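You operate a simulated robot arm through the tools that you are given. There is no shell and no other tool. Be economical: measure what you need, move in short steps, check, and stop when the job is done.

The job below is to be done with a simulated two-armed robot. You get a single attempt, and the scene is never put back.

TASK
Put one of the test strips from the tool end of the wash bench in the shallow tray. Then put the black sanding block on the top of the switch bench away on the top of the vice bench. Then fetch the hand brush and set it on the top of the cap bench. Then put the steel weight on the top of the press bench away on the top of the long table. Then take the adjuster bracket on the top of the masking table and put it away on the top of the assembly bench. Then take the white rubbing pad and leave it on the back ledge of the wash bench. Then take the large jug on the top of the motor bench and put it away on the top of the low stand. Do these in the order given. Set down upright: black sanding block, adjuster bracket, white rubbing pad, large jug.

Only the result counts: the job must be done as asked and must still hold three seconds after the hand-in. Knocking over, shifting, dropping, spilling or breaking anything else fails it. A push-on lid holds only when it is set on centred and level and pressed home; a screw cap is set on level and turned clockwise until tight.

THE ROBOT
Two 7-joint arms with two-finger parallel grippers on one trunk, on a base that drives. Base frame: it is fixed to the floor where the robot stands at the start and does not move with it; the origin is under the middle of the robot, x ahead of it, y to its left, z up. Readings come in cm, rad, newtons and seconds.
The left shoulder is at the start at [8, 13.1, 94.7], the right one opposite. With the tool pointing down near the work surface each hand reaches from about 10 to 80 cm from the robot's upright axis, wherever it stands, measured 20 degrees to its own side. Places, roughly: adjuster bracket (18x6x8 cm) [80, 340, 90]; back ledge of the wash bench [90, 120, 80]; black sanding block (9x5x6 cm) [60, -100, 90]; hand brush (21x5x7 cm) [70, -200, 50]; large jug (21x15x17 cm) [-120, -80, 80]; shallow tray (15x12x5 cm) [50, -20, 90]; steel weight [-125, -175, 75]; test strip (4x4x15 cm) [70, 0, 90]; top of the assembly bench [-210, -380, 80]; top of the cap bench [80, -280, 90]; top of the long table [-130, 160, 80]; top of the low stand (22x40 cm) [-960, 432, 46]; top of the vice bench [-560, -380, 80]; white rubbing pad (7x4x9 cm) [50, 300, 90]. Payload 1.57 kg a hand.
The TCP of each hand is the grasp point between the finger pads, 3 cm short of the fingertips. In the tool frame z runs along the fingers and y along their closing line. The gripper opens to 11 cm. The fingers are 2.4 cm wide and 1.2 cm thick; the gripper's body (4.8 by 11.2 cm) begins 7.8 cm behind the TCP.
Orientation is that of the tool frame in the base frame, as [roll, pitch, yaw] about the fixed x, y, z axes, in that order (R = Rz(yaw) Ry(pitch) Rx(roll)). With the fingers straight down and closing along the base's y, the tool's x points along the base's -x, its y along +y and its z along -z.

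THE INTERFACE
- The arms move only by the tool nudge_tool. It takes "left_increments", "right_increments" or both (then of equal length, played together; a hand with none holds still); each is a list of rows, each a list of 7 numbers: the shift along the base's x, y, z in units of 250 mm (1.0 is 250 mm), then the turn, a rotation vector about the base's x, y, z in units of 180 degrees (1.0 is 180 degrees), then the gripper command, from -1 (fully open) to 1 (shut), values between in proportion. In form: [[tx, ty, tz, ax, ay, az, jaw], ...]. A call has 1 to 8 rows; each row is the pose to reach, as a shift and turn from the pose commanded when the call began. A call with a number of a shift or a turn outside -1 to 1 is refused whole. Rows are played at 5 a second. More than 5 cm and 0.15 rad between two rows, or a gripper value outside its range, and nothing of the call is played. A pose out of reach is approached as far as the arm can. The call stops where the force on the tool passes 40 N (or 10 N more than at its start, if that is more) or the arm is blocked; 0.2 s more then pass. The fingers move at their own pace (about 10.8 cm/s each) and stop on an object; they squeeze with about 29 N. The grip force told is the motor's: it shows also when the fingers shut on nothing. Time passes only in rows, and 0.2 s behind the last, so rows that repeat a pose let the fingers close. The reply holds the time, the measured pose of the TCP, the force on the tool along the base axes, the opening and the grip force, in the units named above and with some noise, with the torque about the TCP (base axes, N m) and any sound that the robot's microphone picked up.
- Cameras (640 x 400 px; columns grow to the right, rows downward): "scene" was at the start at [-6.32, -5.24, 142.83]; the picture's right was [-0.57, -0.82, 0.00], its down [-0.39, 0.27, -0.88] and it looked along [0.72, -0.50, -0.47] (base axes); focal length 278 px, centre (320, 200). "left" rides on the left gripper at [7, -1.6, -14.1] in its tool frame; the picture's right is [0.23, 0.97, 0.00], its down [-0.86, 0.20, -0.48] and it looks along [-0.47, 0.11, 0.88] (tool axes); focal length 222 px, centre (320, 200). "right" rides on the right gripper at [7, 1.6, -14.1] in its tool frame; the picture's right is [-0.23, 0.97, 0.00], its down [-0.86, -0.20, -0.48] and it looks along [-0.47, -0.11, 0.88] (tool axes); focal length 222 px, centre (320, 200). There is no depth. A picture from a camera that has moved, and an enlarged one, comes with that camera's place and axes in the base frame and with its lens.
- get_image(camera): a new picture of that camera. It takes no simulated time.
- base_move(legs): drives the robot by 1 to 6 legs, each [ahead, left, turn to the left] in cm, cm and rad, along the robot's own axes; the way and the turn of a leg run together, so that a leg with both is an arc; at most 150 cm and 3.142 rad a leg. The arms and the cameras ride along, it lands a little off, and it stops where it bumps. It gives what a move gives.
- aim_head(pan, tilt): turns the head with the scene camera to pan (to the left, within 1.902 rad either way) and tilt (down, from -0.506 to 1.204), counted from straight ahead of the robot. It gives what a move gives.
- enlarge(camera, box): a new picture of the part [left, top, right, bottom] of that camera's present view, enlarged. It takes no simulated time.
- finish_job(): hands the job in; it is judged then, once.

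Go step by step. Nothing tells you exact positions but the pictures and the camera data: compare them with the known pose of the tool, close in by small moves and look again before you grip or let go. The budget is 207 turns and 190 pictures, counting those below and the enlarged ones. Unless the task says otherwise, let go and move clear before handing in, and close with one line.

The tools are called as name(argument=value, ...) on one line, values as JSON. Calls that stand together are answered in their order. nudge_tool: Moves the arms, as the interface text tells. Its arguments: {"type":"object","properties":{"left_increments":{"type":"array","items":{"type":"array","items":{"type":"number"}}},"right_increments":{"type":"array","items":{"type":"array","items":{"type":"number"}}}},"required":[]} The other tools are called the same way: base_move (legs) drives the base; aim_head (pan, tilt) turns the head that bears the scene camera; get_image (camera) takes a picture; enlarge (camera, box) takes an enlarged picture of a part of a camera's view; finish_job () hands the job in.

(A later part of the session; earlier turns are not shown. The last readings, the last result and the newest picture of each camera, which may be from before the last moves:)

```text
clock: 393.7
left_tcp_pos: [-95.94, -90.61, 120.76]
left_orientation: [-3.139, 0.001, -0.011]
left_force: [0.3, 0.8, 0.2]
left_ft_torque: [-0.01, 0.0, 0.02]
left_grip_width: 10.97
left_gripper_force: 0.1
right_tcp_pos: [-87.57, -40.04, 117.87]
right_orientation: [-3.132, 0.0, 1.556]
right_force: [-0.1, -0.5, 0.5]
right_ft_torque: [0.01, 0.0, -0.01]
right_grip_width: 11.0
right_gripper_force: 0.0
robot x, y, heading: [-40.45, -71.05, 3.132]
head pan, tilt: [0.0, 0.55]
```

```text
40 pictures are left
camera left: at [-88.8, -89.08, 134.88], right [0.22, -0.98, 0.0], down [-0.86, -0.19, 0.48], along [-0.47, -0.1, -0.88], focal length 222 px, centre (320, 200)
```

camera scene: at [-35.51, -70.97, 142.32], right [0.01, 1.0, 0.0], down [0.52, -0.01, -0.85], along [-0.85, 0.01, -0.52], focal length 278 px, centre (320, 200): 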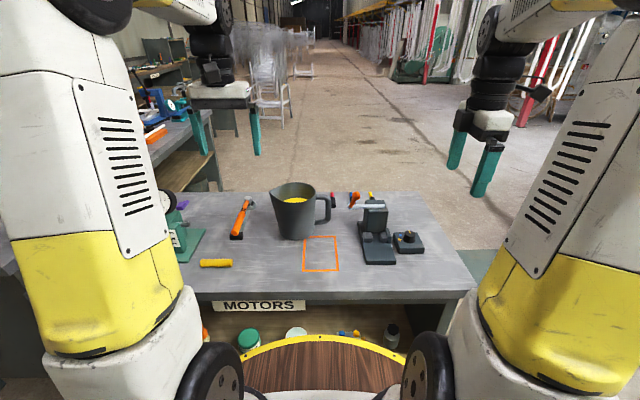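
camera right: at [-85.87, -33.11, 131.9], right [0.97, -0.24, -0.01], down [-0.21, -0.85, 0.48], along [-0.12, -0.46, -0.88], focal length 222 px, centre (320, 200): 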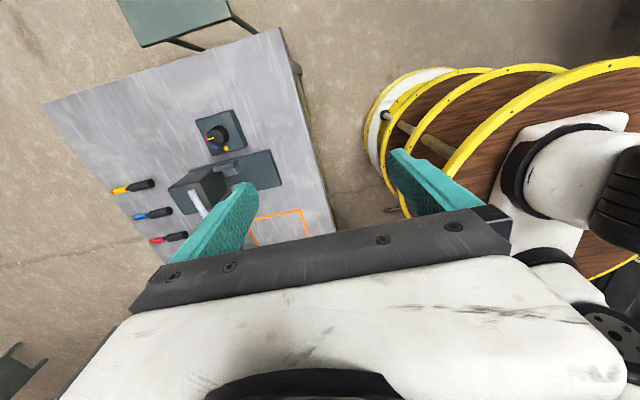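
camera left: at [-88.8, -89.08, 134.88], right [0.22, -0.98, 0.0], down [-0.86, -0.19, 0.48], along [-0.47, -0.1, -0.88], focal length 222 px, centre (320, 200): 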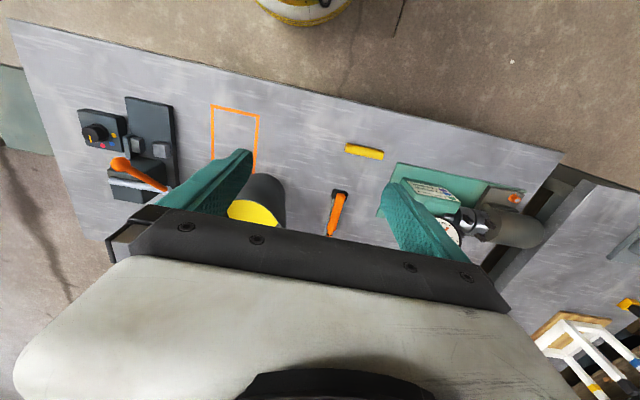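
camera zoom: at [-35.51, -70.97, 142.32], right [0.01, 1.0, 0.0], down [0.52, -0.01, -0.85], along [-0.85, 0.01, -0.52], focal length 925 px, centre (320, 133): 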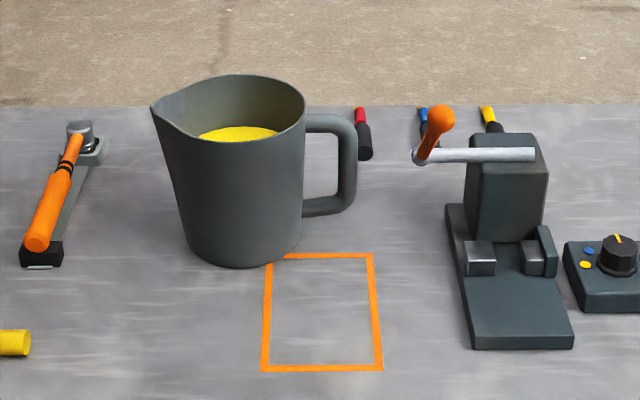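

Bench top is z≈75.4; jug centre ≈(-122.5,-79), rim z≈92.4, handle bar ≈(-122.5,-67). I drive in and stage both hands above their grip points.

base_move(legs=[[13.5, 5, 0.01]])

nudge_tool(left_increments=[[-0.05, 0.02, 0.06, 0, 0, 0.042, -0.09], [-0.1, 0.04, 0.06, 0, 0, 0.084, -0.09], [-0.15, 0.06, 0.06, 0, 0, 0.126, -0.09], [-0.2, 0.08, 0.06, 0, 0, 0.168, -0.09], [-0.25, 0.1, 0.06, 0, 0, 0.21, -0.09], [-0.3, 0.12, 0.06, 0, 0, 0.25, -0.09]], right_increments=[[-0.12, -0.12, 0.06, 0, 0, 0, -0.09], [-0.24, -0.24, 0.06, 0, 0, 0, -0.09], [-0.36, -0.36, 0.06, 0, 0, 0, -0.09], [-0.48, -0.48, 0.06, 0, 0, 0, -0.09], [-0.6, -0.6, 0.06, 0, 0, 0, -0.09], [-0.72, -0.72, 0.06, 0, 0, 0, -0.09]])

enlarge(camera="scene", box=[220, 130, 420, 290])

get_image(camera="right")

get_image(camera="left")

```text
clock: 395.0
left_tcp_pos: [-109.45, -96.25, 120.9]
left_orientation: [-3.14, 0.004, 0.0]
left_force: [0.3, 0.2, 0.8]
left_ft_torque: [-0.01, 0.04, -0.02]
left_grip_width: 11.0
left_gripper_force: 0.1
right_tcp_pos: [-101.6, -45.55, 117.8]
right_orientation: [-3.134, -0.001, 1.566]
right_force: [-0.4, -0.3, -0.8]
right_ft_torque: [0.01, -0.02, 0.01]
right_grip_width: 11.01
right_gripper_force: 0.1
robot x, y, heading: [-54.24, -75.86, -3.142]
head pan, tilt: [0.0, 0.55]
```

```text
clock: 396.4
left_tcp_pos: [-116.87, -93.14, 122.44]
left_orientation: [-3.139, 0.001, 0.788]
left_force: [0.2, 0.0, 0.3]
left_ft_torque: [-0.03, 0.03, -0.02]
left_grip_width: 5.98
left_gripper_force: 0.2
right_tcp_pos: [-119.58, -63.66, 119.09]
right_orientation: [-3.131, 0.0, 1.566]
right_force: [0.2, 0.8, -0.1]
right_ft_torque: [-0.01, 0.02, -0.03]
right_grip_width: 6.01
right_gripper_force: 0.0
robot x, y, heading: [-54.45, -75.55, -3.136]
head pan, tilt: [0.0, 0.55]
```

```text
2.50 times, centred on (320, 210) of scene
camera zoom: at [-49.07, -75.89, 142.32], right [0.0, 1.0, 0.0], down [0.52, 0.0, -0.85], along [-0.85, 0.0, -0.52], focal length 694 px, centre (320, 175)
```

zoom: 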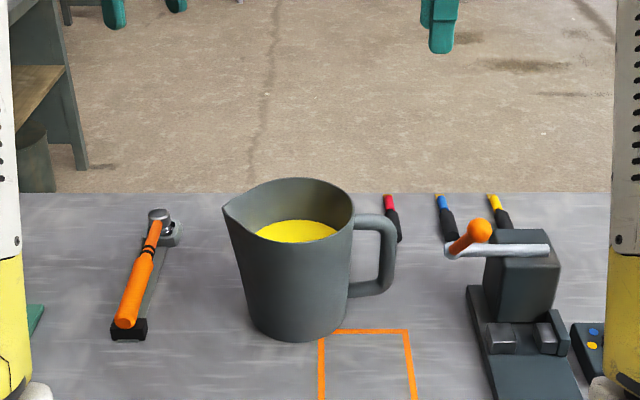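

```text
38 pictures are left
camera right: at [-117.75, -56.69, 133.2], right [0.97, -0.23, -0.01], down [-0.2, -0.85, 0.48], along [-0.12, -0.47, -0.88], focal length 222 px, centre (320, 200)
```

right: 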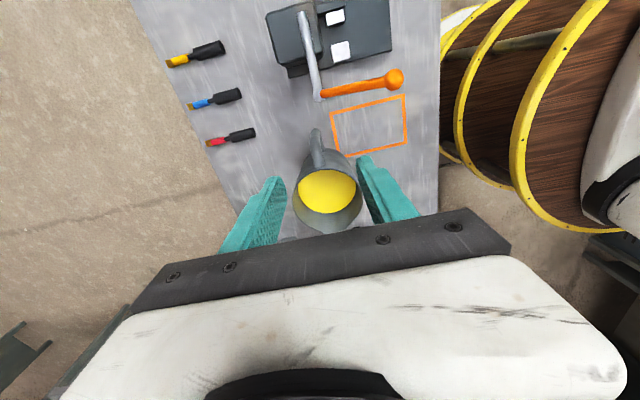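

```text
37 pictures are left
camera left: at [-112.89, -87.02, 136.38], right [0.85, -0.53, 0.0], down [-0.46, -0.75, 0.48], along [-0.25, -0.41, -0.88], focal length 222 px, centre (320, 200)
```

left: 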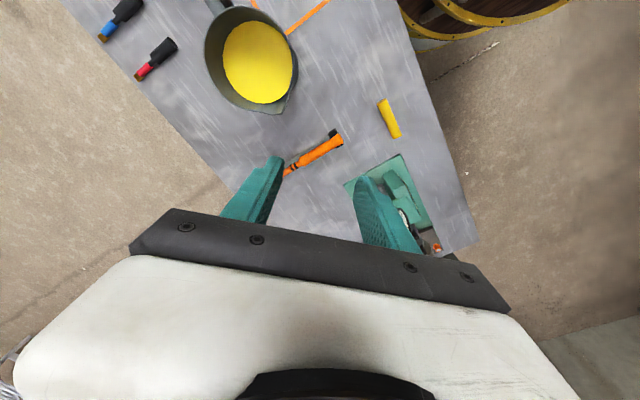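

Refined: jug centre (-121.3,-78.7), handle bar (-121.2,-67). Both hands go to hover over the grip points.

nudge_tool(left_increments=[[0.01, 0.12, 0, 0, 0, 0, -0.09], [0.02, 0.25, 0, 0, 0, 0, -0.09], [0.027, 0.374, 0, 0, 0, 0, -0.09], [0.027, 0.374, -0.2, 0, 0, 0, -0.09], [0.027, 0.374, -0.4, 0, 0, 0, -0.09], [0.027, 0.374, -0.6, 0, 0, 0, -0.09], [0.027, 0.374, -0.78, 0, 0, 0, -0.09]], right_increments=[[-0.03, -0.06, 0, 0, 0, 0, -0.09], [-0.065, -0.134, 0, 0, 0, 0, -0.09], [-0.065, -0.134, -0.12, 0, 0, 0, -0.09], [-0.065, -0.134, -0.25, 0, 0, 0, -0.09], [-0.065, -0.134, -0.4, 0, 0, 0, -0.09], [-0.065, -0.134, -0.52, 0, 0, 0, -0.09], [-0.065, -0.134, -0.64, 0, 0, 0, -0.09]])

get_image(camera="right")

get_image(camera="left")

enlarge(camera="scene", box=[220, 130, 420, 290])

```text
clock: 398.0
left_tcp_pos: [-115.93, -83.87, 102.96]
left_orientation: [-3.14, 0.002, 0.785]
left_force: [1.0, 0.1, 0.3]
left_ft_torque: [0.01, 0.02, 0.0]
left_grip_width: 5.99
left_gripper_force: 0.1
right_tcp_pos: [-121.45, -67.06, 103.18]
right_orientation: [-3.134, 0.0, 1.565]
right_force: [0.0, 0.2, 0.6]
right_ft_torque: [0.01, 0.02, 0.0]
right_grip_width: 6.02
right_gripper_force: 0.1
robot x, y, heading: [-54.48, -76.0, -3.144]
head pan, tilt: [0.0, 0.55]
```

```text
36 pictures are left
camera right: at [-119.54, -60.07, 117.32], right [0.97, -0.23, -0.01], down [-0.2, -0.85, 0.48], along [-0.12, -0.47, -0.88], focal length 222 px, centre (320, 200)
```

right: 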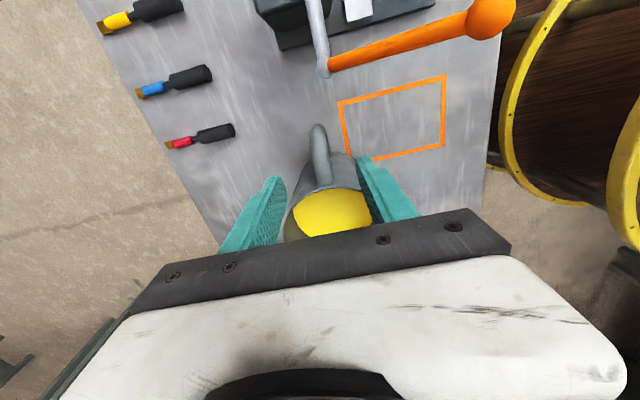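

```text
35 pictures are left
camera left: at [-112.05, -77.71, 117.0], right [0.85, -0.53, 0.0], down [-0.46, -0.75, 0.48], along [-0.25, -0.41, -0.88], focal length 222 px, centre (320, 200)
```

left: 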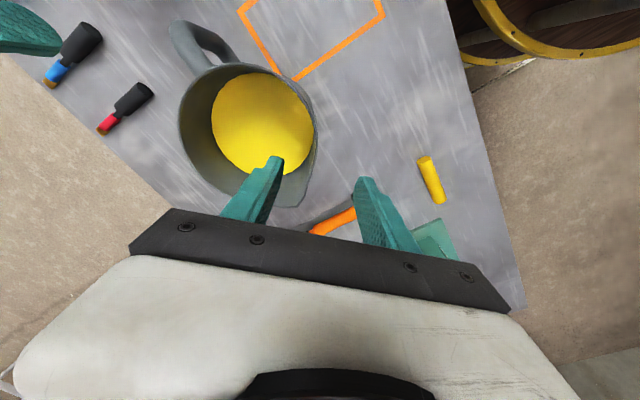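

```text
2.50 times, centred on (320, 210) of scene
camera zoom: at [-49.09, -75.91, 142.32], right [0.0, 1.0, 0.0], down [0.52, 0.0, -0.85], along [-0.85, 0.0, -0.52], focal length 694 px, centre (320, 175)
```

zoom: 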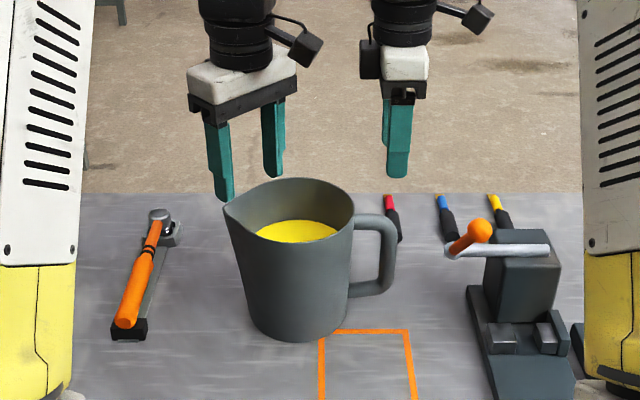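

Both straddle their targets. Descend: left to z≈91 on the rim, right to z≈86 on the handle bar.

nudge_tool(left_increments=[[0, 0, -0.1, 0, 0, 0, -0.09], [0, 0, -0.2, 0, 0, 0, -0.09], [0, 0, -0.3, 0, 0, 0, -0.09], [0, 0, -0.39, 0, 0, 0, -0.09], [0, 0, -0.48, 0, 0, 0, -0.09]], right_increments=[[0, 0, -0.14, 0, 0, 0, -0.09], [0, 0, -0.28, 0, 0, 0, -0.09], [0, 0, -0.42, 0, 0, 0, -0.09], [0, 0, -0.56, 0, 0, 0, -0.09], [0, 0, -0.68, 0, 0, 0, -0.09]])

get_image(camera="left")

enlarge(camera="scene", box=[220, 130, 420, 290])

```text
clock: 398.9
left_tcp_pos: [-116.35, -83.9, 96.0]
left_orientation: [-3.127, 0.004, 0.783]
left_force: [1.1, -1.7, 7.5]
left_ft_torque: [0.22, 0.09, -0.08]
left_grip_width: 5.87
left_gripper_force: 0.1
right_tcp_pos: [-121.22, -67.09, 92.62]
right_orientation: [-3.132, 0.003, 1.565]
right_force: [0.2, -0.6, 0.3]
right_ft_torque: [-0.01, -0.03, -0.03]
right_grip_width: 6.01
right_gripper_force: 0.1
robot x, y, heading: [-54.32, -75.83, -3.139]
head pan, tilt: [0.0, 0.55]
stopped in row 4 (left hand): the force on the tool passed its limit at 63 N (the readings are from after the stop); the commanded pose is now the measured one
```

```text
33 pictures are left
camera left: at [-112.27, -77.73, 110.04], right [0.85, -0.53, -0.02], down [-0.46, -0.75, 0.48], along [-0.27, -0.4, -0.88], focal length 222 px, centre (320, 200)
```

left: 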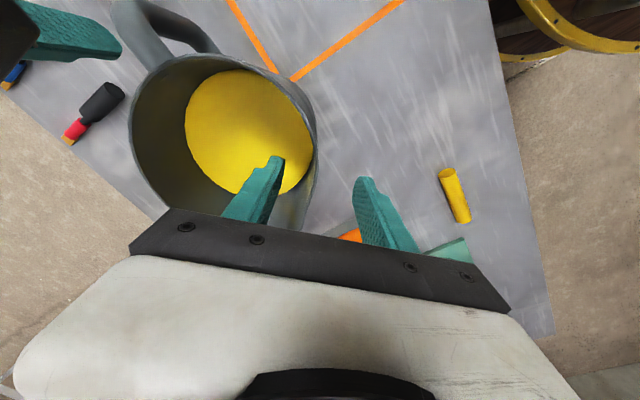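

```text
2.50 times, centred on (320, 210) of scene
camera zoom: at [-49.08, -75.91, 142.32], right [0.0, 1.0, 0.0], down [0.52, 0.0, -0.85], along [-0.85, 0.0, -0.52], focal length 694 px, centre (320, 175)
```

zoom: 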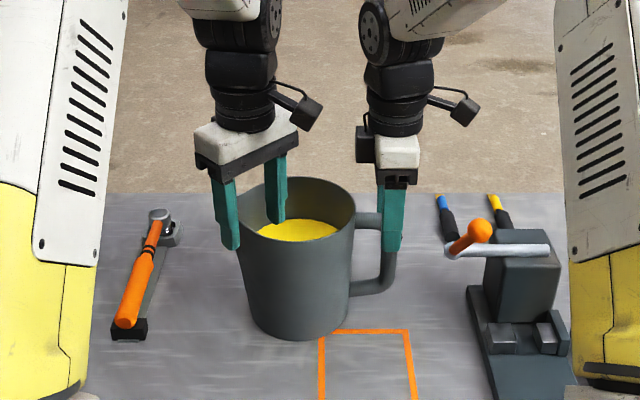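

The jug's interior is blocked (contact at rim level), so a rim grip is out. I lift the left hand away gently and instead grip deep along the full vertical handle bar with the right hand.

nudge_tool(left_increments=[[0, 0, 0.12, 0, 0, 0, -0.09], [0, 0, 0.3, 0, 0, 0, -0.09], [0, 0, 0.5, 0, 0, 0, -0.09], [0.05, -0.1, 0.65, 0, 0, 0, -0.09], [0.12, -0.25, 0.7, 0, 0, 0, -0.09], [0.2, -0.38, 0.7, 0, 0, 0, -0.09]])

get_image(camera="right")

enlarge(camera="scene", box=[220, 130, 420, 290])

```text
clock: 400.3
left_tcp_pos: [-111.45, -93.41, 113.21]
left_orientation: [-3.129, 0.005, 0.785]
left_force: [-0.2, 0.9, -0.2]
left_ft_torque: [-0.04, 0.01, 0.01]
left_grip_width: 5.99
left_gripper_force: 0.1
right_tcp_pos: [-121.27, -67.04, 92.52]
right_orientation: [-3.133, 0.0, 1.566]
right_force: [-0.5, -0.8, -0.1]
right_ft_torque: [0.0, 0.0, -0.01]
right_grip_width: 5.98
right_gripper_force: 0.0
robot x, y, heading: [-54.31, -75.92, -3.139]
head pan, tilt: [0.0, 0.55]
```

```text
31 pictures are left
camera right: at [-119.45, -60.15, 106.61], right [0.97, -0.23, -0.01], down [-0.2, -0.85, 0.48], along [-0.12, -0.47, -0.88], focal length 222 px, centre (320, 200)
```

right: 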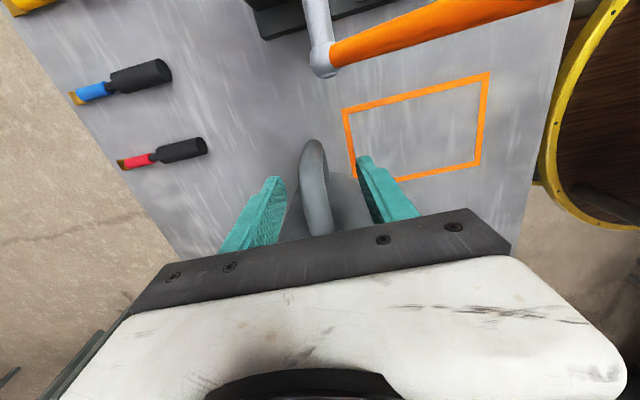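

```text
2.50 times, centred on (320, 210) of scene
camera zoom: at [-49.15, -75.88, 142.33], right [0.0, 1.0, 0.0], down [0.52, 0.0, -0.85], along [-0.85, 0.0, -0.52], focal length 694 px, centre (320, 175)
```

zoom: 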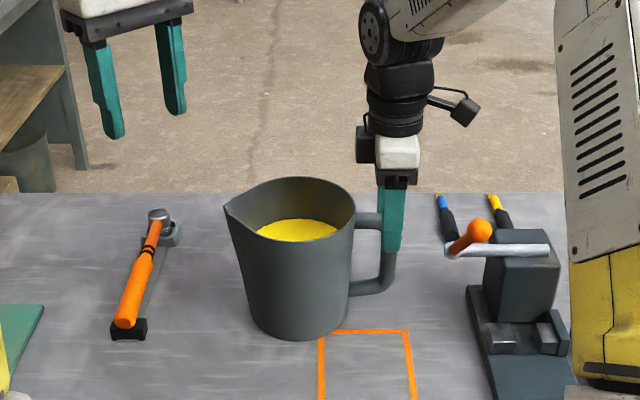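

The jug is undisturbed. I lower the right hand deep on the handle bar.

nudge_tool(right_increments=[[0, 0.005, -0.1, 0, 0, 0, -0.09], [0, 0.005, -0.2, 0, 0, 0, -0.09], [0, 0.005, -0.27, 0, 0, 0, -0.09], [0, 0.005, -0.305, 0, 0, 0, -0.09]])

nudge_tool(right_increments=[[0, 0, 0, 0, 0, 0, 1], [0, 0, 0, 0, 0, 0, 1], [0, 0, 0, 0, 0, 0, 1]])

enlarge(camera="scene", box=[220, 130, 420, 290])

```text
clock: 401.3
left_tcp_pos: [-111.48, -93.39, 113.15]
left_orientation: [-3.131, 0.005, 0.784]
left_force: [0.6, 0.1, -0.4]
left_ft_torque: [-0.02, -0.01, -0.01]
left_grip_width: 6.01
left_gripper_force: 0.1
right_tcp_pos: [-121.3, -67.02, 84.94]
right_orientation: [-3.135, 0.0, 1.564]
right_force: [-1.0, -0.5, 0.6]
right_ft_torque: [0.01, 0.02, -0.03]
right_grip_width: 6.01
right_gripper_force: 0.0
robot x, y, heading: [-54.08, -75.91, -3.142]
head pan, tilt: [0.0, 0.55]
```

```text
clock: 402.1
left_tcp_pos: [-111.52, -93.3, 113.15]
left_orientation: [-3.13, 0.006, 0.783]
left_force: [0.2, 0.0, -0.8]
left_ft_torque: [-0.01, 0.0, 0.02]
left_grip_width: 5.98
left_gripper_force: 0.1
right_tcp_pos: [-121.26, -66.95, 84.97]
right_orientation: [-3.133, 0.0, 1.566]
right_force: [-0.5, 0.6, 1.1]
right_ft_torque: [0.01, -0.22, 0.09]
right_grip_width: 2.21
right_gripper_force: 29.1
robot x, y, heading: [-54.21, -75.85, -3.147]
head pan, tilt: [0.0, 0.55]
```

```text
2.50 times, centred on (320, 210) of scene
camera zoom: at [-49.13, -75.9, 142.33], right [0.0, 1.0, 0.0], down [0.52, 0.0, -0.85], along [-0.85, 0.0, -0.52], focal length 694 px, centre (320, 175)
```

zoom: 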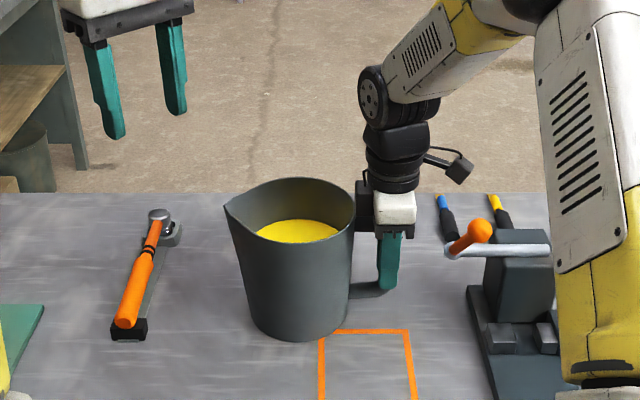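

Handle gripped (2.2 cm). I lift by 1.5 cm to test for tilting.

nudge_tool(right_increments=[[0, 0, 0.02, 0, 0, 0, 1], [0, 0, 0.04, 0, 0, 0, 1], [0, 0, 0.06, 0, 0, 0, 1], [0, 0, 0.06, 0, 0, 0, 1]])

enlarge(camera="scene", box=[220, 130, 420, 290])

```text
clock: 403.1
left_tcp_pos: [-111.4, -93.24, 113.17]
left_orientation: [-3.129, 0.005, 0.783]
left_force: [-0.1, 0.2, 0.6]
left_ft_torque: [-0.01, 0.01, -0.02]
left_grip_width: 6.02
left_gripper_force: 0.0
right_tcp_pos: [-121.34, -66.99, 86.44]
right_orientation: [-3.133, 0.0, 1.564]
right_force: [-0.5, -0.6, -2.5]
right_ft_torque: [0.35, -0.01, 0.02]
right_grip_width: 2.14
right_gripper_force: 29.2
robot x, y, heading: [-54.08, -75.74, -3.141]
head pan, tilt: [0.0, 0.55]
```

```text
2.50 times, centred on (320, 210) of scene
camera zoom: at [-49.14, -75.91, 142.33], right [0.0, 1.0, 0.0], down [0.52, 0.0, -0.85], along [-0.85, 0.0, -0.52], focal length 694 px, centre (320, 175)
```

zoom: 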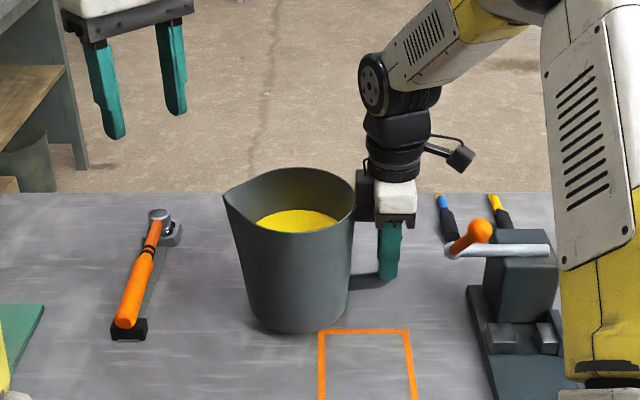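

It lifts cleanly and is light (~2.5 N). I raise it further, with a check.

nudge_tool(right_increments=[[0, 0, 0.08, 0, 0, 0, 1], [0, 0, 0.18, 0, 0, 0, 1], [0, 0, 0.3, 0, 0, 0, 1], [0, 0, 0.44, 0, 0, 0, 1], [0, 0, 0.58, 0, 0, 0, 1], [0, 0, 0.72, 0, 0, 0, 1]])

enlarge(camera="scene", box=[220, 110, 420, 270])

```text
clock: 404.5
left_tcp_pos: [-111.55, -93.38, 113.05]
left_orientation: [-3.129, 0.007, 0.785]
left_force: [-1.0, 0.4, 0.3]
left_ft_torque: [-0.02, -0.01, -0.01]
left_grip_width: 6.0
left_gripper_force: 0.1
right_tcp_pos: [-121.36, -67.22, 104.2]
right_orientation: [-3.135, -0.002, 1.568]
right_force: [-0.1, 0.7, -2.8]
right_ft_torque: [0.3, 0.01, -0.03]
right_grip_width: 2.17
right_gripper_force: 29.1
robot x, y, heading: [-54.49, -75.71, -3.142]
head pan, tilt: [0.0, 0.55]
```

```text
2.50 times, centred on (320, 190) of scene
camera zoom: at [-49.15, -75.9, 142.33], right [0.0, 1.0, 0.0], down [0.52, 0.0, -0.85], along [-0.85, 0.0, -0.52], focal length 694 px, centre (320, 225)
```

zoom: 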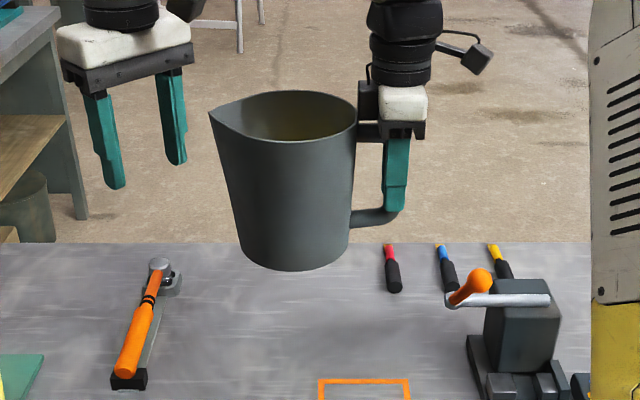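

The jug hangs level. I tuck it closer, back away from the bench, and strafe toward the gap leading to the hall.

nudge_tool(right_increments=[[0.0, 0, 0.12, 0, 0, 0, 1], [0.06, 0, 0.24, 0, 0, 0, 1], [0.14, 0, 0.3, 0, 0, 0, 1], [0.24, 0, 0.3, 0, 0, 0, 1], [0.34, 0, 0.3, 0, 0, 0, 1], [0.44, 0, 0.3, 0, 0, 0, 1]])

base_move(legs=[[-25, 0, 0], [0, -120, 0]])

aim_head(pan=0.0, tilt=0.4)

get_image(camera="scene")

```text
clock: 405.9
left_tcp_pos: [-111.45, -93.27, 113.16]
left_orientation: [-3.13, 0.006, 0.784]
left_force: [-0.7, 0.1, 0.5]
left_ft_torque: [0.01, -0.03, -0.01]
left_grip_width: 5.99
left_gripper_force: 0.1
right_tcp_pos: [-110.13, -66.93, 111.76]
right_orientation: [-3.133, 0.0, 1.565]
right_force: [-0.1, -0.4, -3.3]
right_ft_torque: [0.33, -0.06, 0.01]
right_grip_width: 2.15
right_gripper_force: 29.0
robot x, y, heading: [-54.06, -75.66, -3.141]
head pan, tilt: [0.0, 0.55]
```

```text
clock: 413.4
left_tcp_pos: [-85.32, 25.94, 113.23]
left_orientation: [-3.13, 0.005, 0.775]
left_force: [-0.4, -0.1, -0.7]
left_ft_torque: [0.0, -0.02, 0.01]
left_grip_width: 5.99
left_gripper_force: 0.0
right_tcp_pos: [-83.84, 52.23, 111.85]
right_orientation: [-3.133, 0.002, 1.556]
right_force: [-0.3, -0.5, -2.5]
right_ft_torque: [0.36, -0.01, 0.02]
right_grip_width: 2.19
right_gripper_force: 28.5
robot x, y, heading: [-28.0, 42.67, 3.13]
head pan, tilt: [0.0, 0.55]
```

```text
clock: 414.1
left_tcp_pos: [-85.33, 25.88, 113.12]
left_orientation: [-3.13, 0.006, 0.775]
left_force: [-0.1, 0.1, 0.1]
left_ft_torque: [0.01, 0.03, -0.01]
left_grip_width: 5.99
left_gripper_force: 0.1
right_tcp_pos: [-83.91, 52.23, 111.9]
right_orientation: [-3.132, -0.001, 1.556]
right_force: [0.2, -0.2, -3.6]
right_ft_torque: [0.34, -0.05, 0.03]
right_grip_width: 2.16
right_gripper_force: 29.0
robot x, y, heading: [-27.77, 42.86, 3.139]
head pan, tilt: [0.0, 0.4]
```

```text
26 pictures are left
camera scene: at [-23.1, 42.74, 143.69], right [0.01, 1.0, 0.0], down [0.39, 0.0, -0.92], along [-0.92, 0.01, -0.39], focal length 278 px, centre (320, 200)
```

scene: 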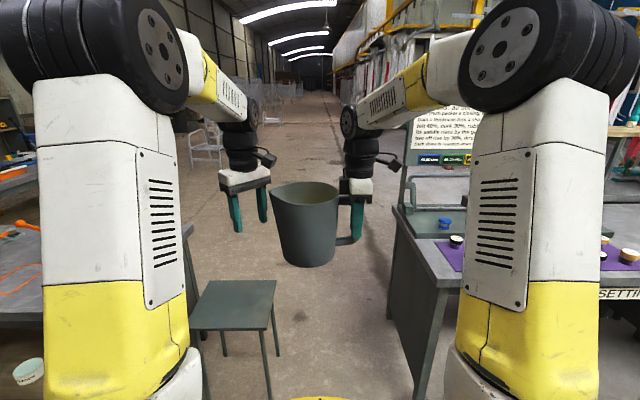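

The gap by the stool is only ~62 cm, too tight for the ~61 cm base. I look north for another way to the hall.

aim_head(pan=-1.15, tilt=0.25)

get_image(camera="scene")

```text
clock: 415.4
left_tcp_pos: [-85.31, 25.92, 113.26]
left_orientation: [-3.128, 0.004, 0.774]
left_force: [-0.1, -0.2, -0.4]
left_ft_torque: [-0.03, 0.03, -0.01]
left_grip_width: 6.0
left_gripper_force: 0.0
right_tcp_pos: [-83.82, 52.24, 111.88]
right_orientation: [-3.132, 0.0, 1.555]
right_force: [0.3, -0.9, -2.1]
right_ft_torque: [0.32, 0.01, -0.01]
right_grip_width: 2.14
right_gripper_force: 28.7
robot x, y, heading: [-27.93, 43.29, 3.131]
head pan, tilt: [-1.15, 0.25]
```

```text
25 pictures are left
camera scene: at [-17.59, 51.21, 145.1], right [0.92, 0.4, 0.0], down [0.1, -0.23, -0.97], along [-0.39, 0.89, -0.25], focal length 278 px, centre (320, 200)
```

scene: 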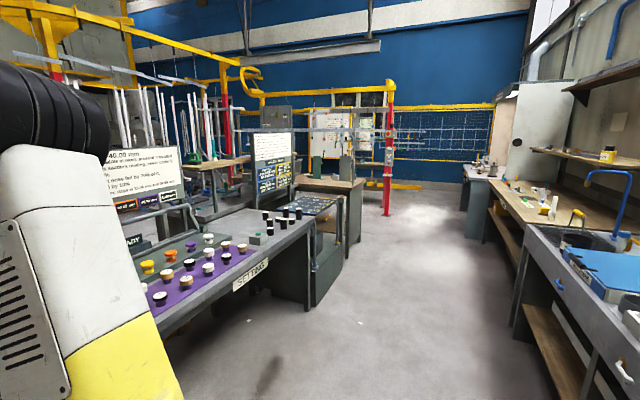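

North is cluttered with barriers; the southern lane (y≈-288) is known clear to x≈-480, so I take that.

base_move(legs=[[0, 150, 0], [0, 150, 0], [0, 30, 0]])

aim_head(pan=0.0, tilt=0.3)

```text
clock: 431.4
left_tcp_pos: [-83.81, -301.96, 113.16]
left_orientation: [-3.129, 0.007, 0.801]
left_force: [0.8, 0.8, 1.0]
left_ft_torque: [-0.02, 0.02, 0.03]
left_grip_width: 5.98
left_gripper_force: 0.1
right_tcp_pos: [-83.03, -275.52, 111.78]
right_orientation: [-3.133, 0.0, 1.583]
right_force: [-0.5, -0.5, -3.0]
right_ft_torque: [0.35, 0.0, 0.01]
right_grip_width: 2.2
right_gripper_force: 29.1
robot x, y, heading: [-26.91, -283.48, -3.124]
head pan, tilt: [-1.15, 0.25]
```

```text
clock: 432.8
left_tcp_pos: [-83.95, -301.88, 113.15]
left_orientation: [-3.129, 0.005, 0.802]
left_force: [0.2, -0.3, 0.2]
left_ft_torque: [-0.01, -0.01, 0.02]
left_grip_width: 5.99
left_gripper_force: 0.0
right_tcp_pos: [-83.07, -275.59, 111.85]
right_orientation: [-3.134, 0.001, 1.582]
right_force: [0.6, 0.2, -2.6]
right_ft_torque: [0.33, -0.02, -0.02]
right_grip_width: 2.18
right_gripper_force: 29.0
robot x, y, heading: [-26.84, -283.66, -3.121]
head pan, tilt: [0.0, 0.3]
```

base_move(legs=[[0, 0, -0.024], [150, 0, 0], [150, 0, 0], [130, 0, 0]])

aim_head(pan=-0.45, tilt=0.25)

get_image(camera="scene")

```text
clock: 453.7
left_tcp_pos: [-514.43, -297.43, 113.19]
left_orientation: [-3.13, 0.005, 0.765]
left_force: [0.8, 0.4, -0.3]
left_ft_torque: [-0.01, 0.0, -0.01]
left_grip_width: 5.99
left_gripper_force: 0.1
right_tcp_pos: [-512.68, -271.22, 111.85]
right_orientation: [-3.134, -0.001, 1.549]
right_force: [-0.4, 0.3, -3.4]
right_ft_torque: [0.33, -0.01, -0.05]
right_grip_width: 2.15
right_gripper_force: 29.4
robot x, y, heading: [-456.94, -281.11, 3.119]
head pan, tilt: [0.0, 0.3]
```

```text
clock: 454.6
left_tcp_pos: [-514.57, -297.37, 113.21]
left_orientation: [-3.13, 0.005, 0.767]
left_force: [0.9, 0.9, 0.0]
left_ft_torque: [0.0, 0.0, -0.03]
left_grip_width: 6.01
left_gripper_force: 0.1
right_tcp_pos: [-512.8, -271.1, 111.87]
right_orientation: [-3.134, -0.001, 1.549]
right_force: [0.5, 0.4, -2.9]
right_ft_torque: [0.38, 0.0, -0.02]
right_grip_width: 2.17
right_gripper_force: 28.8
robot x, y, heading: [-457.13, -281.26, 3.122]
head pan, tilt: [-0.45, 0.25]
```

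```text
24 pictures are left
camera scene: at [-451.21, -277.17, 145.09], right [0.45, 0.89, 0.0], down [0.22, -0.11, -0.97], along [-0.86, 0.44, -0.25], focal length 278 px, centre (320, 200)
```

scene: 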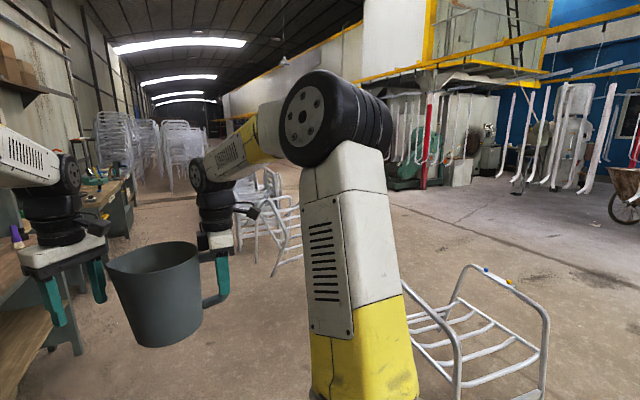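

There's a wide gap between the near frame chair and the stacked chairs ahead, around x≈-620. I drive there and look right.

base_move(legs=[[0, 0, 0.02], [150, 0, 0]])

aim_head(pan=-1.35, tilt=0.35)

get_image(camera="scene")

```text
clock: 462.4
left_tcp_pos: [-664.06, -296.87, 113.19]
left_orientation: [-3.13, 0.005, 0.771]
left_force: [-0.6, 0.5, -0.4]
left_ft_torque: [-0.01, 0.01, -0.03]
left_grip_width: 5.97
left_gripper_force: 0.0
right_tcp_pos: [-662.48, -270.58, 111.88]
right_orientation: [-3.134, 0.001, 1.555]
right_force: [0.3, 0.1, -2.7]
right_ft_torque: [0.31, -0.04, 0.02]
right_grip_width: 2.2
right_gripper_force: 29.0
robot x, y, heading: [-606.56, -279.95, 3.13]
head pan, tilt: [-0.45, 0.25]
```

```text
clock: 463.6
left_tcp_pos: [-664.08, -296.88, 113.12]
left_orientation: [-3.131, 0.005, 0.769]
left_force: [0.0, 0.3, -0.8]
left_ft_torque: [0.0, -0.04, 0.0]
left_grip_width: 5.98
left_gripper_force: 0.0
right_tcp_pos: [-662.49, -270.63, 111.86]
right_orientation: [-3.134, 0.0, 1.554]
right_force: [0.8, 0.5, -4.0]
right_ft_torque: [0.36, -0.05, -0.04]
right_grip_width: 2.17
right_gripper_force: 29.5
robot x, y, heading: [-606.92, -280.41, 3.13]
head pan, tilt: [-1.349, 0.351]
```

```text
23 pictures are left
camera scene: at [-594.44, -271.39, 144.15], right [0.98, 0.21, 0.0], down [0.07, -0.34, -0.94], along [-0.2, 0.92, -0.34], focal length 278 px, centre (320, 200)
```

scene: 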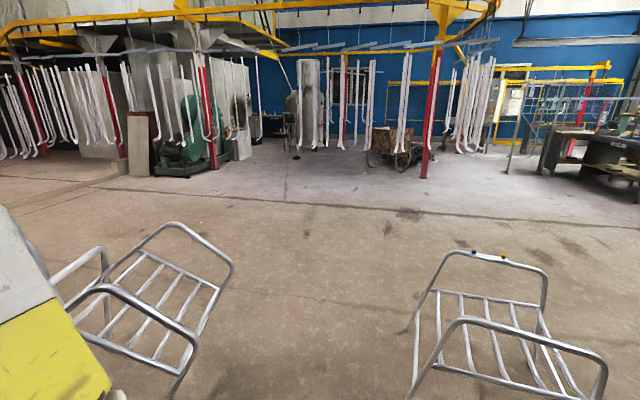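

There is a ~114 cm gap between the two chairs. I enlarge the far area where the low stand should be.

enlarge(camera="scene", box=[100, 40, 400, 200])

```text
2.13 times, centred on (250, 120) of scene
camera zoom: at [-594.44, -271.39, 144.15], right [0.98, 0.21, 0.0], down [0.07, -0.34, -0.94], along [-0.2, 0.92, -0.34], focal length 592 px, centre (469, 371)
```

zoom: 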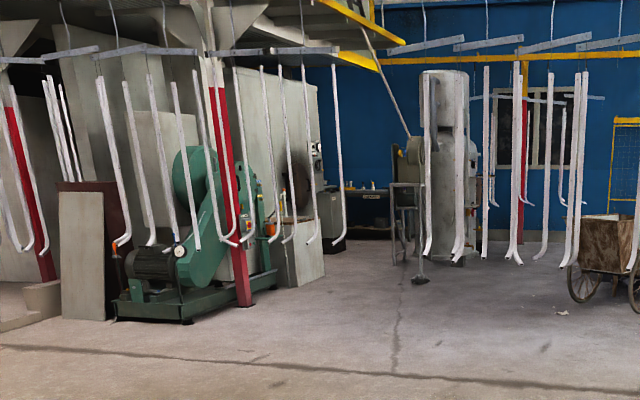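

The low grey stand is beyond a hanger line, right of the red post. I go through the chair gap facing north and get a closer look.

base_move(legs=[[20, 0, 0], [0, 0, -1.56], [150, 0, 0], [100, 0, 0]])

aim_head(pan=0.5, tilt=0.2)

get_image(camera="scene")

```text
clock: 480.7
left_tcp_pos: [-640.14, 26.72, 113.19]
left_orientation: [-3.131, 0.005, -0.8]
left_force: [-0.3, -0.1, 0.3]
left_ft_torque: [-0.02, 0.04, 0.01]
left_grip_width: 5.98
left_gripper_force: 0.0
right_tcp_pos: [-613.94, 25.06, 111.85]
right_orientation: [-3.131, 0.0, -0.018]
right_force: [0.7, -0.2, -2.8]
right_ft_torque: [0.0, -0.34, -0.01]
right_grip_width: 2.19
right_gripper_force: 28.6
robot x, y, heading: [-623.23, -30.71, 1.559]
head pan, tilt: [-1.349, 0.351]
```

```text
clock: 482.6
left_tcp_pos: [-640.16, 26.76, 113.18]
left_orientation: [-3.13, 0.006, -0.799]
left_force: [-0.8, -0.2, -0.7]
left_ft_torque: [0.02, 0.02, -0.04]
left_grip_width: 6.01
left_gripper_force: 0.0
right_tcp_pos: [-613.87, 25.16, 111.81]
right_orientation: [-3.131, 0.0, -0.016]
right_force: [-0.2, -0.5, -3.0]
right_ft_torque: [-0.05, -0.36, 0.01]
right_grip_width: 2.17
right_gripper_force: 29.1
robot x, y, heading: [-623.65, -30.96, 1.554]
head pan, tilt: [0.499, 0.201]
```

```text
21 pictures are left
camera scene: at [-627.83, -36.48, 145.55], right [0.88, 0.47, 0.0], down [0.09, -0.18, -0.98], along [-0.46, 0.87, -0.2], focal length 278 px, centre (320, 200)
```

scene: 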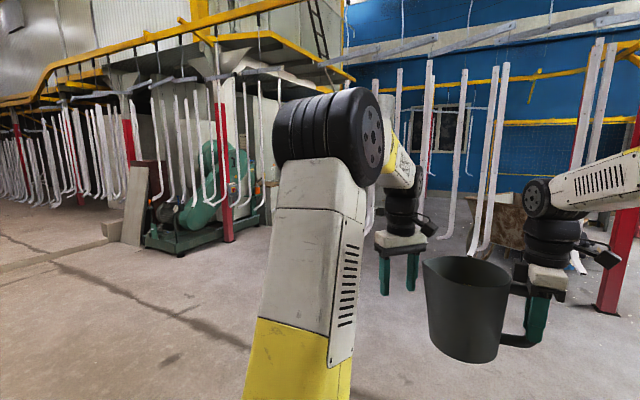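

I strafe toward x≈-785 and approach the hanger line to see the gap squarely.

base_move(legs=[[0, 150, 0.01], [110, 0, 0]])

aim_head(pan=0.0, tilt=0.15)

get_image(camera="scene")

```text
clock: 495.1
left_tcp_pos: [-789.42, 134.97, 113.23]
left_orientation: [-3.131, 0.006, -0.803]
left_force: [0.0, 0.8, -1.0]
left_ft_torque: [-0.01, 0.0, 0.0]
left_grip_width: 5.99
left_gripper_force: 0.0
right_tcp_pos: [-763.18, 133.19, 111.73]
right_orientation: [-3.134, -0.001, -0.022]
right_force: [0.2, -0.4, -2.9]
right_ft_torque: [0.02, -0.34, 0.02]
right_grip_width: 2.15
right_gripper_force: 28.7
robot x, y, heading: [-772.8, 77.87, 1.554]
head pan, tilt: [0.499, 0.201]
```

```text
clock: 496.1
left_tcp_pos: [-789.44, 134.81, 113.29]
left_orientation: [-3.13, 0.005, -0.804]
left_force: [1.2, 0.2, 0.1]
left_ft_torque: [-0.01, -0.02, 0.02]
left_grip_width: 6.01
left_gripper_force: 0.0
right_tcp_pos: [-763.05, 133.23, 111.84]
right_orientation: [-3.134, 0.001, -0.024]
right_force: [1.2, -0.2, -2.2]
right_ft_torque: [-0.01, -0.37, 0.01]
right_grip_width: 2.17
right_gripper_force: 28.7
robot x, y, heading: [-772.88, 77.55, 1.552]
head pan, tilt: [0.0, 0.15]
```

```text
20 pictures are left
camera scene: at [-772.88, 72.76, 146.02], right [1.0, -0.02, 0.0], down [0.0, -0.15, -0.99], along [0.02, 0.99, -0.15], focal length 278 px, centre (320, 200)
```

scene: 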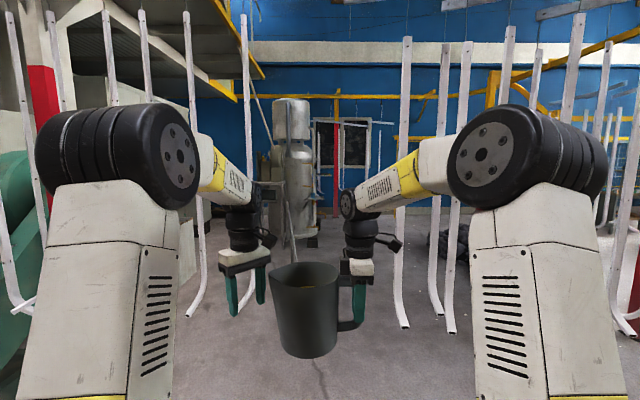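

The gap between hangers looks about 90 cm wide, centred near x≈-768. I check the left hanger's position more closely.

enlarge(camera="scene", box=[170, 20, 430, 340])

```text
1.25 times, centred on (300, 180) of scene
camera zoom: at [-772.88, 72.76, 146.02], right [1.0, -0.02, 0.0], down [0.0, -0.15, -0.99], along [0.02, 0.99, -0.15], focal length 347 px, centre (345, 225)
```

zoom: 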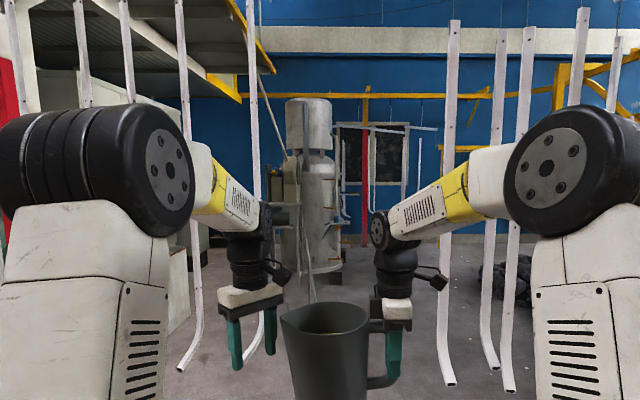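

The gap is ~96 cm or more and I'm nearly centred. I correct the heading and pass through in short legs.

base_move(legs=[[0, -4, 0.019], [80, 0, 0]])

get_image(camera="scene")

```text
clock: 499.5
left_tcp_pos: [-785.91, 186.93, 113.29]
left_orientation: [3.136, -0.014, -0.804]
left_force: [0.3, -20.0, 6.6]
left_ft_torque: [2.83, -0.06, -0.53]
left_grip_width: 6.04
left_gripper_force: 0.0
right_tcp_pos: [-759.53, 186.51, 111.74]
right_orientation: [-3.137, -0.001, -0.011]
right_force: [0.2, 1.1, -2.1]
right_ft_torque: [0.06, -0.3, -0.02]
right_grip_width: 2.15
right_gripper_force: 29.3
robot x, y, heading: [-768.93, 130.31, 1.567]
head pan, tilt: [0.0, 0.15]
stopped in leg 2: the force on the tool passed its limit at 177 N (the readings are from after the stop); the commanded pose is now the measured one
```

```text
18 pictures are left
camera scene: at [-768.68, 125.85, 146.02], right [1.0, -0.01, 0.0], down [0.0, -0.15, -0.99], along [0.01, 0.99, -0.15], focal length 278 px, centre (320, 200)
```

scene: 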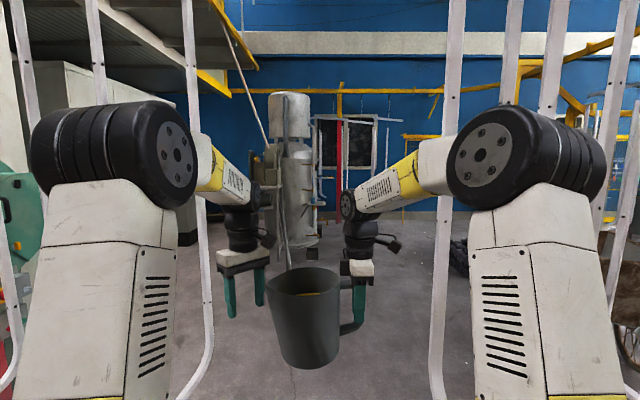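

The left hand bumped something thin ahead of it. I look closely at it.

enlarge(camera="scene", box=[180, 60, 400, 300])

get_image(camera="left")

```text
1.67 times, centred on (290, 180) of scene
camera zoom: at [-768.68, 125.85, 146.02], right [1.0, -0.01, 0.0], down [0.0, -0.15, -0.99], along [0.01, 0.99, -0.15], focal length 463 px, centre (370, 233)
```

zoom: 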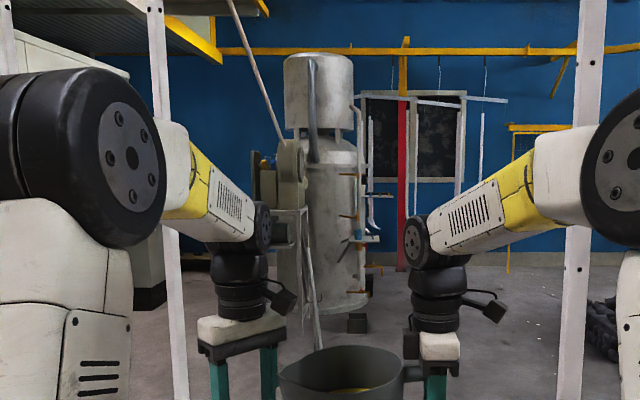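

```text
16 pictures are left
camera left: at [-779.95, 183.33, 127.49], right [-0.54, -0.84, 0.01], down [-0.74, 0.48, 0.47], along [-0.4, 0.25, -0.88], focal length 222 px, centre (320, 200)
```

left: 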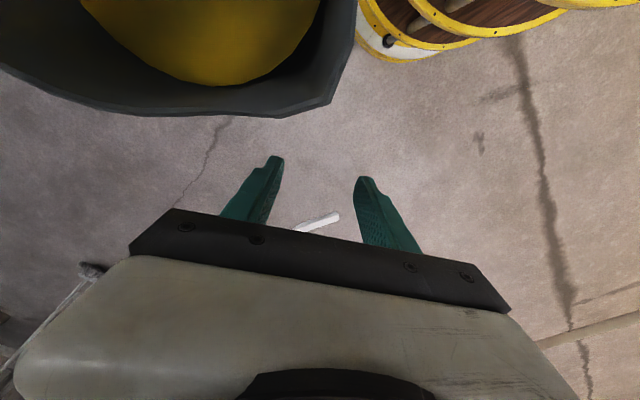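

Nothing visible is at the contact point, so I back off a little, draw the jug back and right, and use the empty left hand as a feeler ahead.

base_move(legs=[[-6, 0, 0]])

nudge_tool(left_increments=[[0, 0, 0.05, 0, 0, 0, -0.09], [0, 0, 0.15, 0, 0, 0, -0.09], [0, 0, 0.25, 0, 0, 0, -0.09]], right_increments=[[0.1, -0.08, 0, 0, 0, 0, 1], [0.2, -0.16, 0, 0, 0, 0, 1], [0.3, -0.2, 0, 0, 0, 0, 1]])

nudge_tool(left_increments=[[0.04, 0.12, 0, 0, 0, 0, -0.09], [0.08, 0.24, 0, 0, 0, 0, -0.09], [0.12, 0.38, 0, 0, 0, 0, -0.09], [0.16, 0.52, 0, 0, 0, 0, -0.09], [0.2, 0.66, 0, 0, 0, 0, -0.09], [0.24, 0.8, 0, 0, 0, 0, -0.09]])

```text
clock: 500.5
left_tcp_pos: [-785.97, 181.12, 113.22]
left_orientation: [3.137, -0.013, -0.802]
left_force: [-0.2, 0.3, -0.7]
left_ft_torque: [0.03, -0.04, -0.02]
left_grip_width: 6.0
left_gripper_force: 0.1
right_tcp_pos: [-759.72, 180.6, 111.67]
right_orientation: [-3.138, 0.001, -0.009]
right_force: [0.4, -0.4, -2.2]
right_ft_torque: [0.04, -0.34, 0.03]
right_grip_width: 2.19
right_gripper_force: 28.8
robot x, y, heading: [-768.95, 124.73, 1.565]
head pan, tilt: [0.0, 0.15]
```

```text
clock: 501.3
left_tcp_pos: [-786.23, 181.12, 119.34]
left_orientation: [3.136, -0.013, -0.801]
left_force: [-0.9, 0.0, -0.4]
left_ft_torque: [0.01, -0.03, -0.02]
left_grip_width: 6.02
left_gripper_force: 0.0
right_tcp_pos: [-752.07, 175.81, 111.57]
right_orientation: [-3.135, 0.001, -0.009]
right_force: [-0.1, 0.5, -2.8]
right_ft_torque: [0.08, -0.35, -0.01]
right_grip_width: 2.17
right_gripper_force: 28.5
robot x, y, heading: [-768.77, 124.41, 1.566]
head pan, tilt: [0.0, 0.15]
```

```text
clock: 501.9
left_tcp_pos: [-784.1, 186.71, 119.35]
left_orientation: [3.125, -0.026, -0.805]
left_force: [-1.4, -17.4, 1.8]
left_ft_torque: [2.35, -0.11, -0.36]
left_grip_width: 6.0
left_gripper_force: 0.1
right_tcp_pos: [-752.11, 175.59, 111.75]
right_orientation: [-3.136, 0.001, -0.009]
right_force: [0.0, -0.1, -3.3]
right_ft_torque: [0.07, -0.33, -0.02]
right_grip_width: 2.18
right_gripper_force: 29.3
robot x, y, heading: [-768.99, 124.99, 1.567]
head pan, tilt: [0.0, 0.15]
stopped in row 3 (left hand): the force on the tool passed its limit at 104 N (the readings are from after the stop); the commanded pose is now the measured one
```

Same contact plane at y≈192.5. I probe at mid-gap, above the jug.

nudge_tool(left_increments=[[0, -0.12, 0.05, 0, 0, 0, -0.09], [0, -0.2, 0.2, 0, 0, 0, -0.09], [0, -0.2, 0.4, 0, 0, 0, -0.09], [0.18, -0.15, 0.45, 0, 0, 0, -0.09], [0.36, -0.1, 0.45, 0, 0, 0, -0.09], [0.5, 0.0, 0.45, 0, 0, 0, -0.09], [0.56, 0.15, 0.45, 0, 0, 0, -0.09], [0.56, 0.3, 0.45, 0, 0, 0, -0.09]])

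nudge_tool(left_increments=[[0, 0.15, 0, 0, 0, 0, -0.09], [0, 0.3, 0, 0, 0, 0, -0.09], [0, 0.45, 0, 0, 0, 0, -0.09]])

```text
clock: 503.4
left_tcp_pos: [-771.83, 186.57, 130.82]
left_orientation: [3.103, -0.039, -0.805]
left_force: [-3.2, -22.1, -3.6]
left_ft_torque: [2.46, -0.38, -0.29]
left_grip_width: 6.01
left_gripper_force: 0.0
left hand out of reach, approached as far as the arm can: row 7
right_tcp_pos: [-752.19, 175.76, 111.61]
right_orientation: [-3.136, -0.002, -0.011]
right_force: [-0.8, -0.6, -3.1]
right_ft_torque: [0.06, -0.33, 0.0]
right_grip_width: 2.17
right_gripper_force: 29.1
robot x, y, heading: [-768.62, 124.69, 1.565]
head pan, tilt: [0.0, 0.15]
stopped in row 7 (left hand): the force on the tool passed its limit at 142 N (the readings are from after the stop); the commanded pose is now the measured one
```

```text
clock: 503.7
left_tcp_pos: [-771.79, 186.24, 130.88]
left_orientation: [3.093, -0.053, -0.811]
left_force: [-4.4, -30.7, -5.9]
left_ft_torque: [3.31, -0.55, -0.37]
left_grip_width: 6.02
left_gripper_force: 0.0
left hand out of reach, approached as far as the arm can: row 1
right_tcp_pos: [-752.12, 175.68, 111.53]
right_orientation: [-3.138, -0.002, -0.009]
right_force: [1.2, 0.0, -2.7]
right_ft_torque: [0.02, -0.33, -0.02]
right_grip_width: 2.17
right_gripper_force: 29.1
robot x, y, heading: [-769.13, 124.56, 1.568]
head pan, tilt: [0.0, 0.15]
stopped in row 1 (left hand): the force on the tool passed its limit at 109 N (the readings are from after the stop); the commanded pose is now the measured one
```

An invisible barrier runs along the hanger line here, so I'll go around its east end, near x≈-340. First I retract the left hand.

nudge_tool(left_increments=[[0, -0.15, 0, 0, 0, 0, -0.09], [-0.1, -0.25, 0, 0, 0, 0, -0.09], [-0.28, -0.25, 0, 0, 0, 0, -0.09], [-0.46, -0.25, 0, 0, 0, 0, -0.09], [-0.6, -0.3, -0.05, 0, 0, 0, -0.09], [-0.7, -0.4, -0.15, 0, 0, 0, -0.09]])

base_move(legs=[[-35, 0, 0], [0, -150, 0], [0, -150, 0], [0, -125, 0]])

get_image(camera="scene")

```text
clock: 505.1
left_tcp_pos: [-789.22, 176.78, 126.84]
left_orientation: [3.092, -0.049, -0.809]
left_force: [0.3, 1.0, -0.6]
left_ft_torque: [-0.01, 0.08, -0.01]
left_grip_width: 5.98
left_gripper_force: 0.0
right_tcp_pos: [-752.13, 175.88, 111.52]
right_orientation: [-3.139, 0.003, -0.011]
right_force: [1.4, 0.1, -3.0]
right_ft_torque: [0.03, -0.3, -0.03]
right_grip_width: 2.19
right_gripper_force: 29.3
robot x, y, heading: [-768.72, 124.88, 1.568]
head pan, tilt: [0.0, 0.15]
```

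```text
clock: 527.2
left_tcp_pos: [-367.53, 142.94, 126.77]
left_orientation: [3.092, -0.05, -0.787]
left_force: [0.7, 0.4, -0.3]
left_ft_torque: [0.01, 0.0, 0.04]
left_grip_width: 5.97
left_gripper_force: 0.0
right_tcp_pos: [-330.28, 142.77, 111.6]
right_orientation: [-3.138, 0.0, 0.01]
right_force: [-0.5, -0.4, -2.7]
right_ft_torque: [0.06, -0.36, 0.0]
right_grip_width: 2.17
right_gripper_force: 28.9
robot x, y, heading: [-346.04, 91.2, 1.59]
head pan, tilt: [0.0, 0.15]
```

```text
15 pictures are left
camera scene: at [-345.73, 86.51, 146.02], right [1.0, 0.02, 0.0], down [0.0, -0.15, -0.99], along [-0.02, 0.99, -0.15], focal length 278 px, centre (320, 200)
```

scene: 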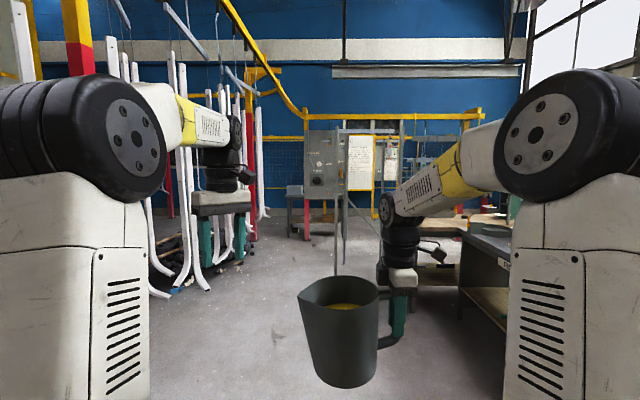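

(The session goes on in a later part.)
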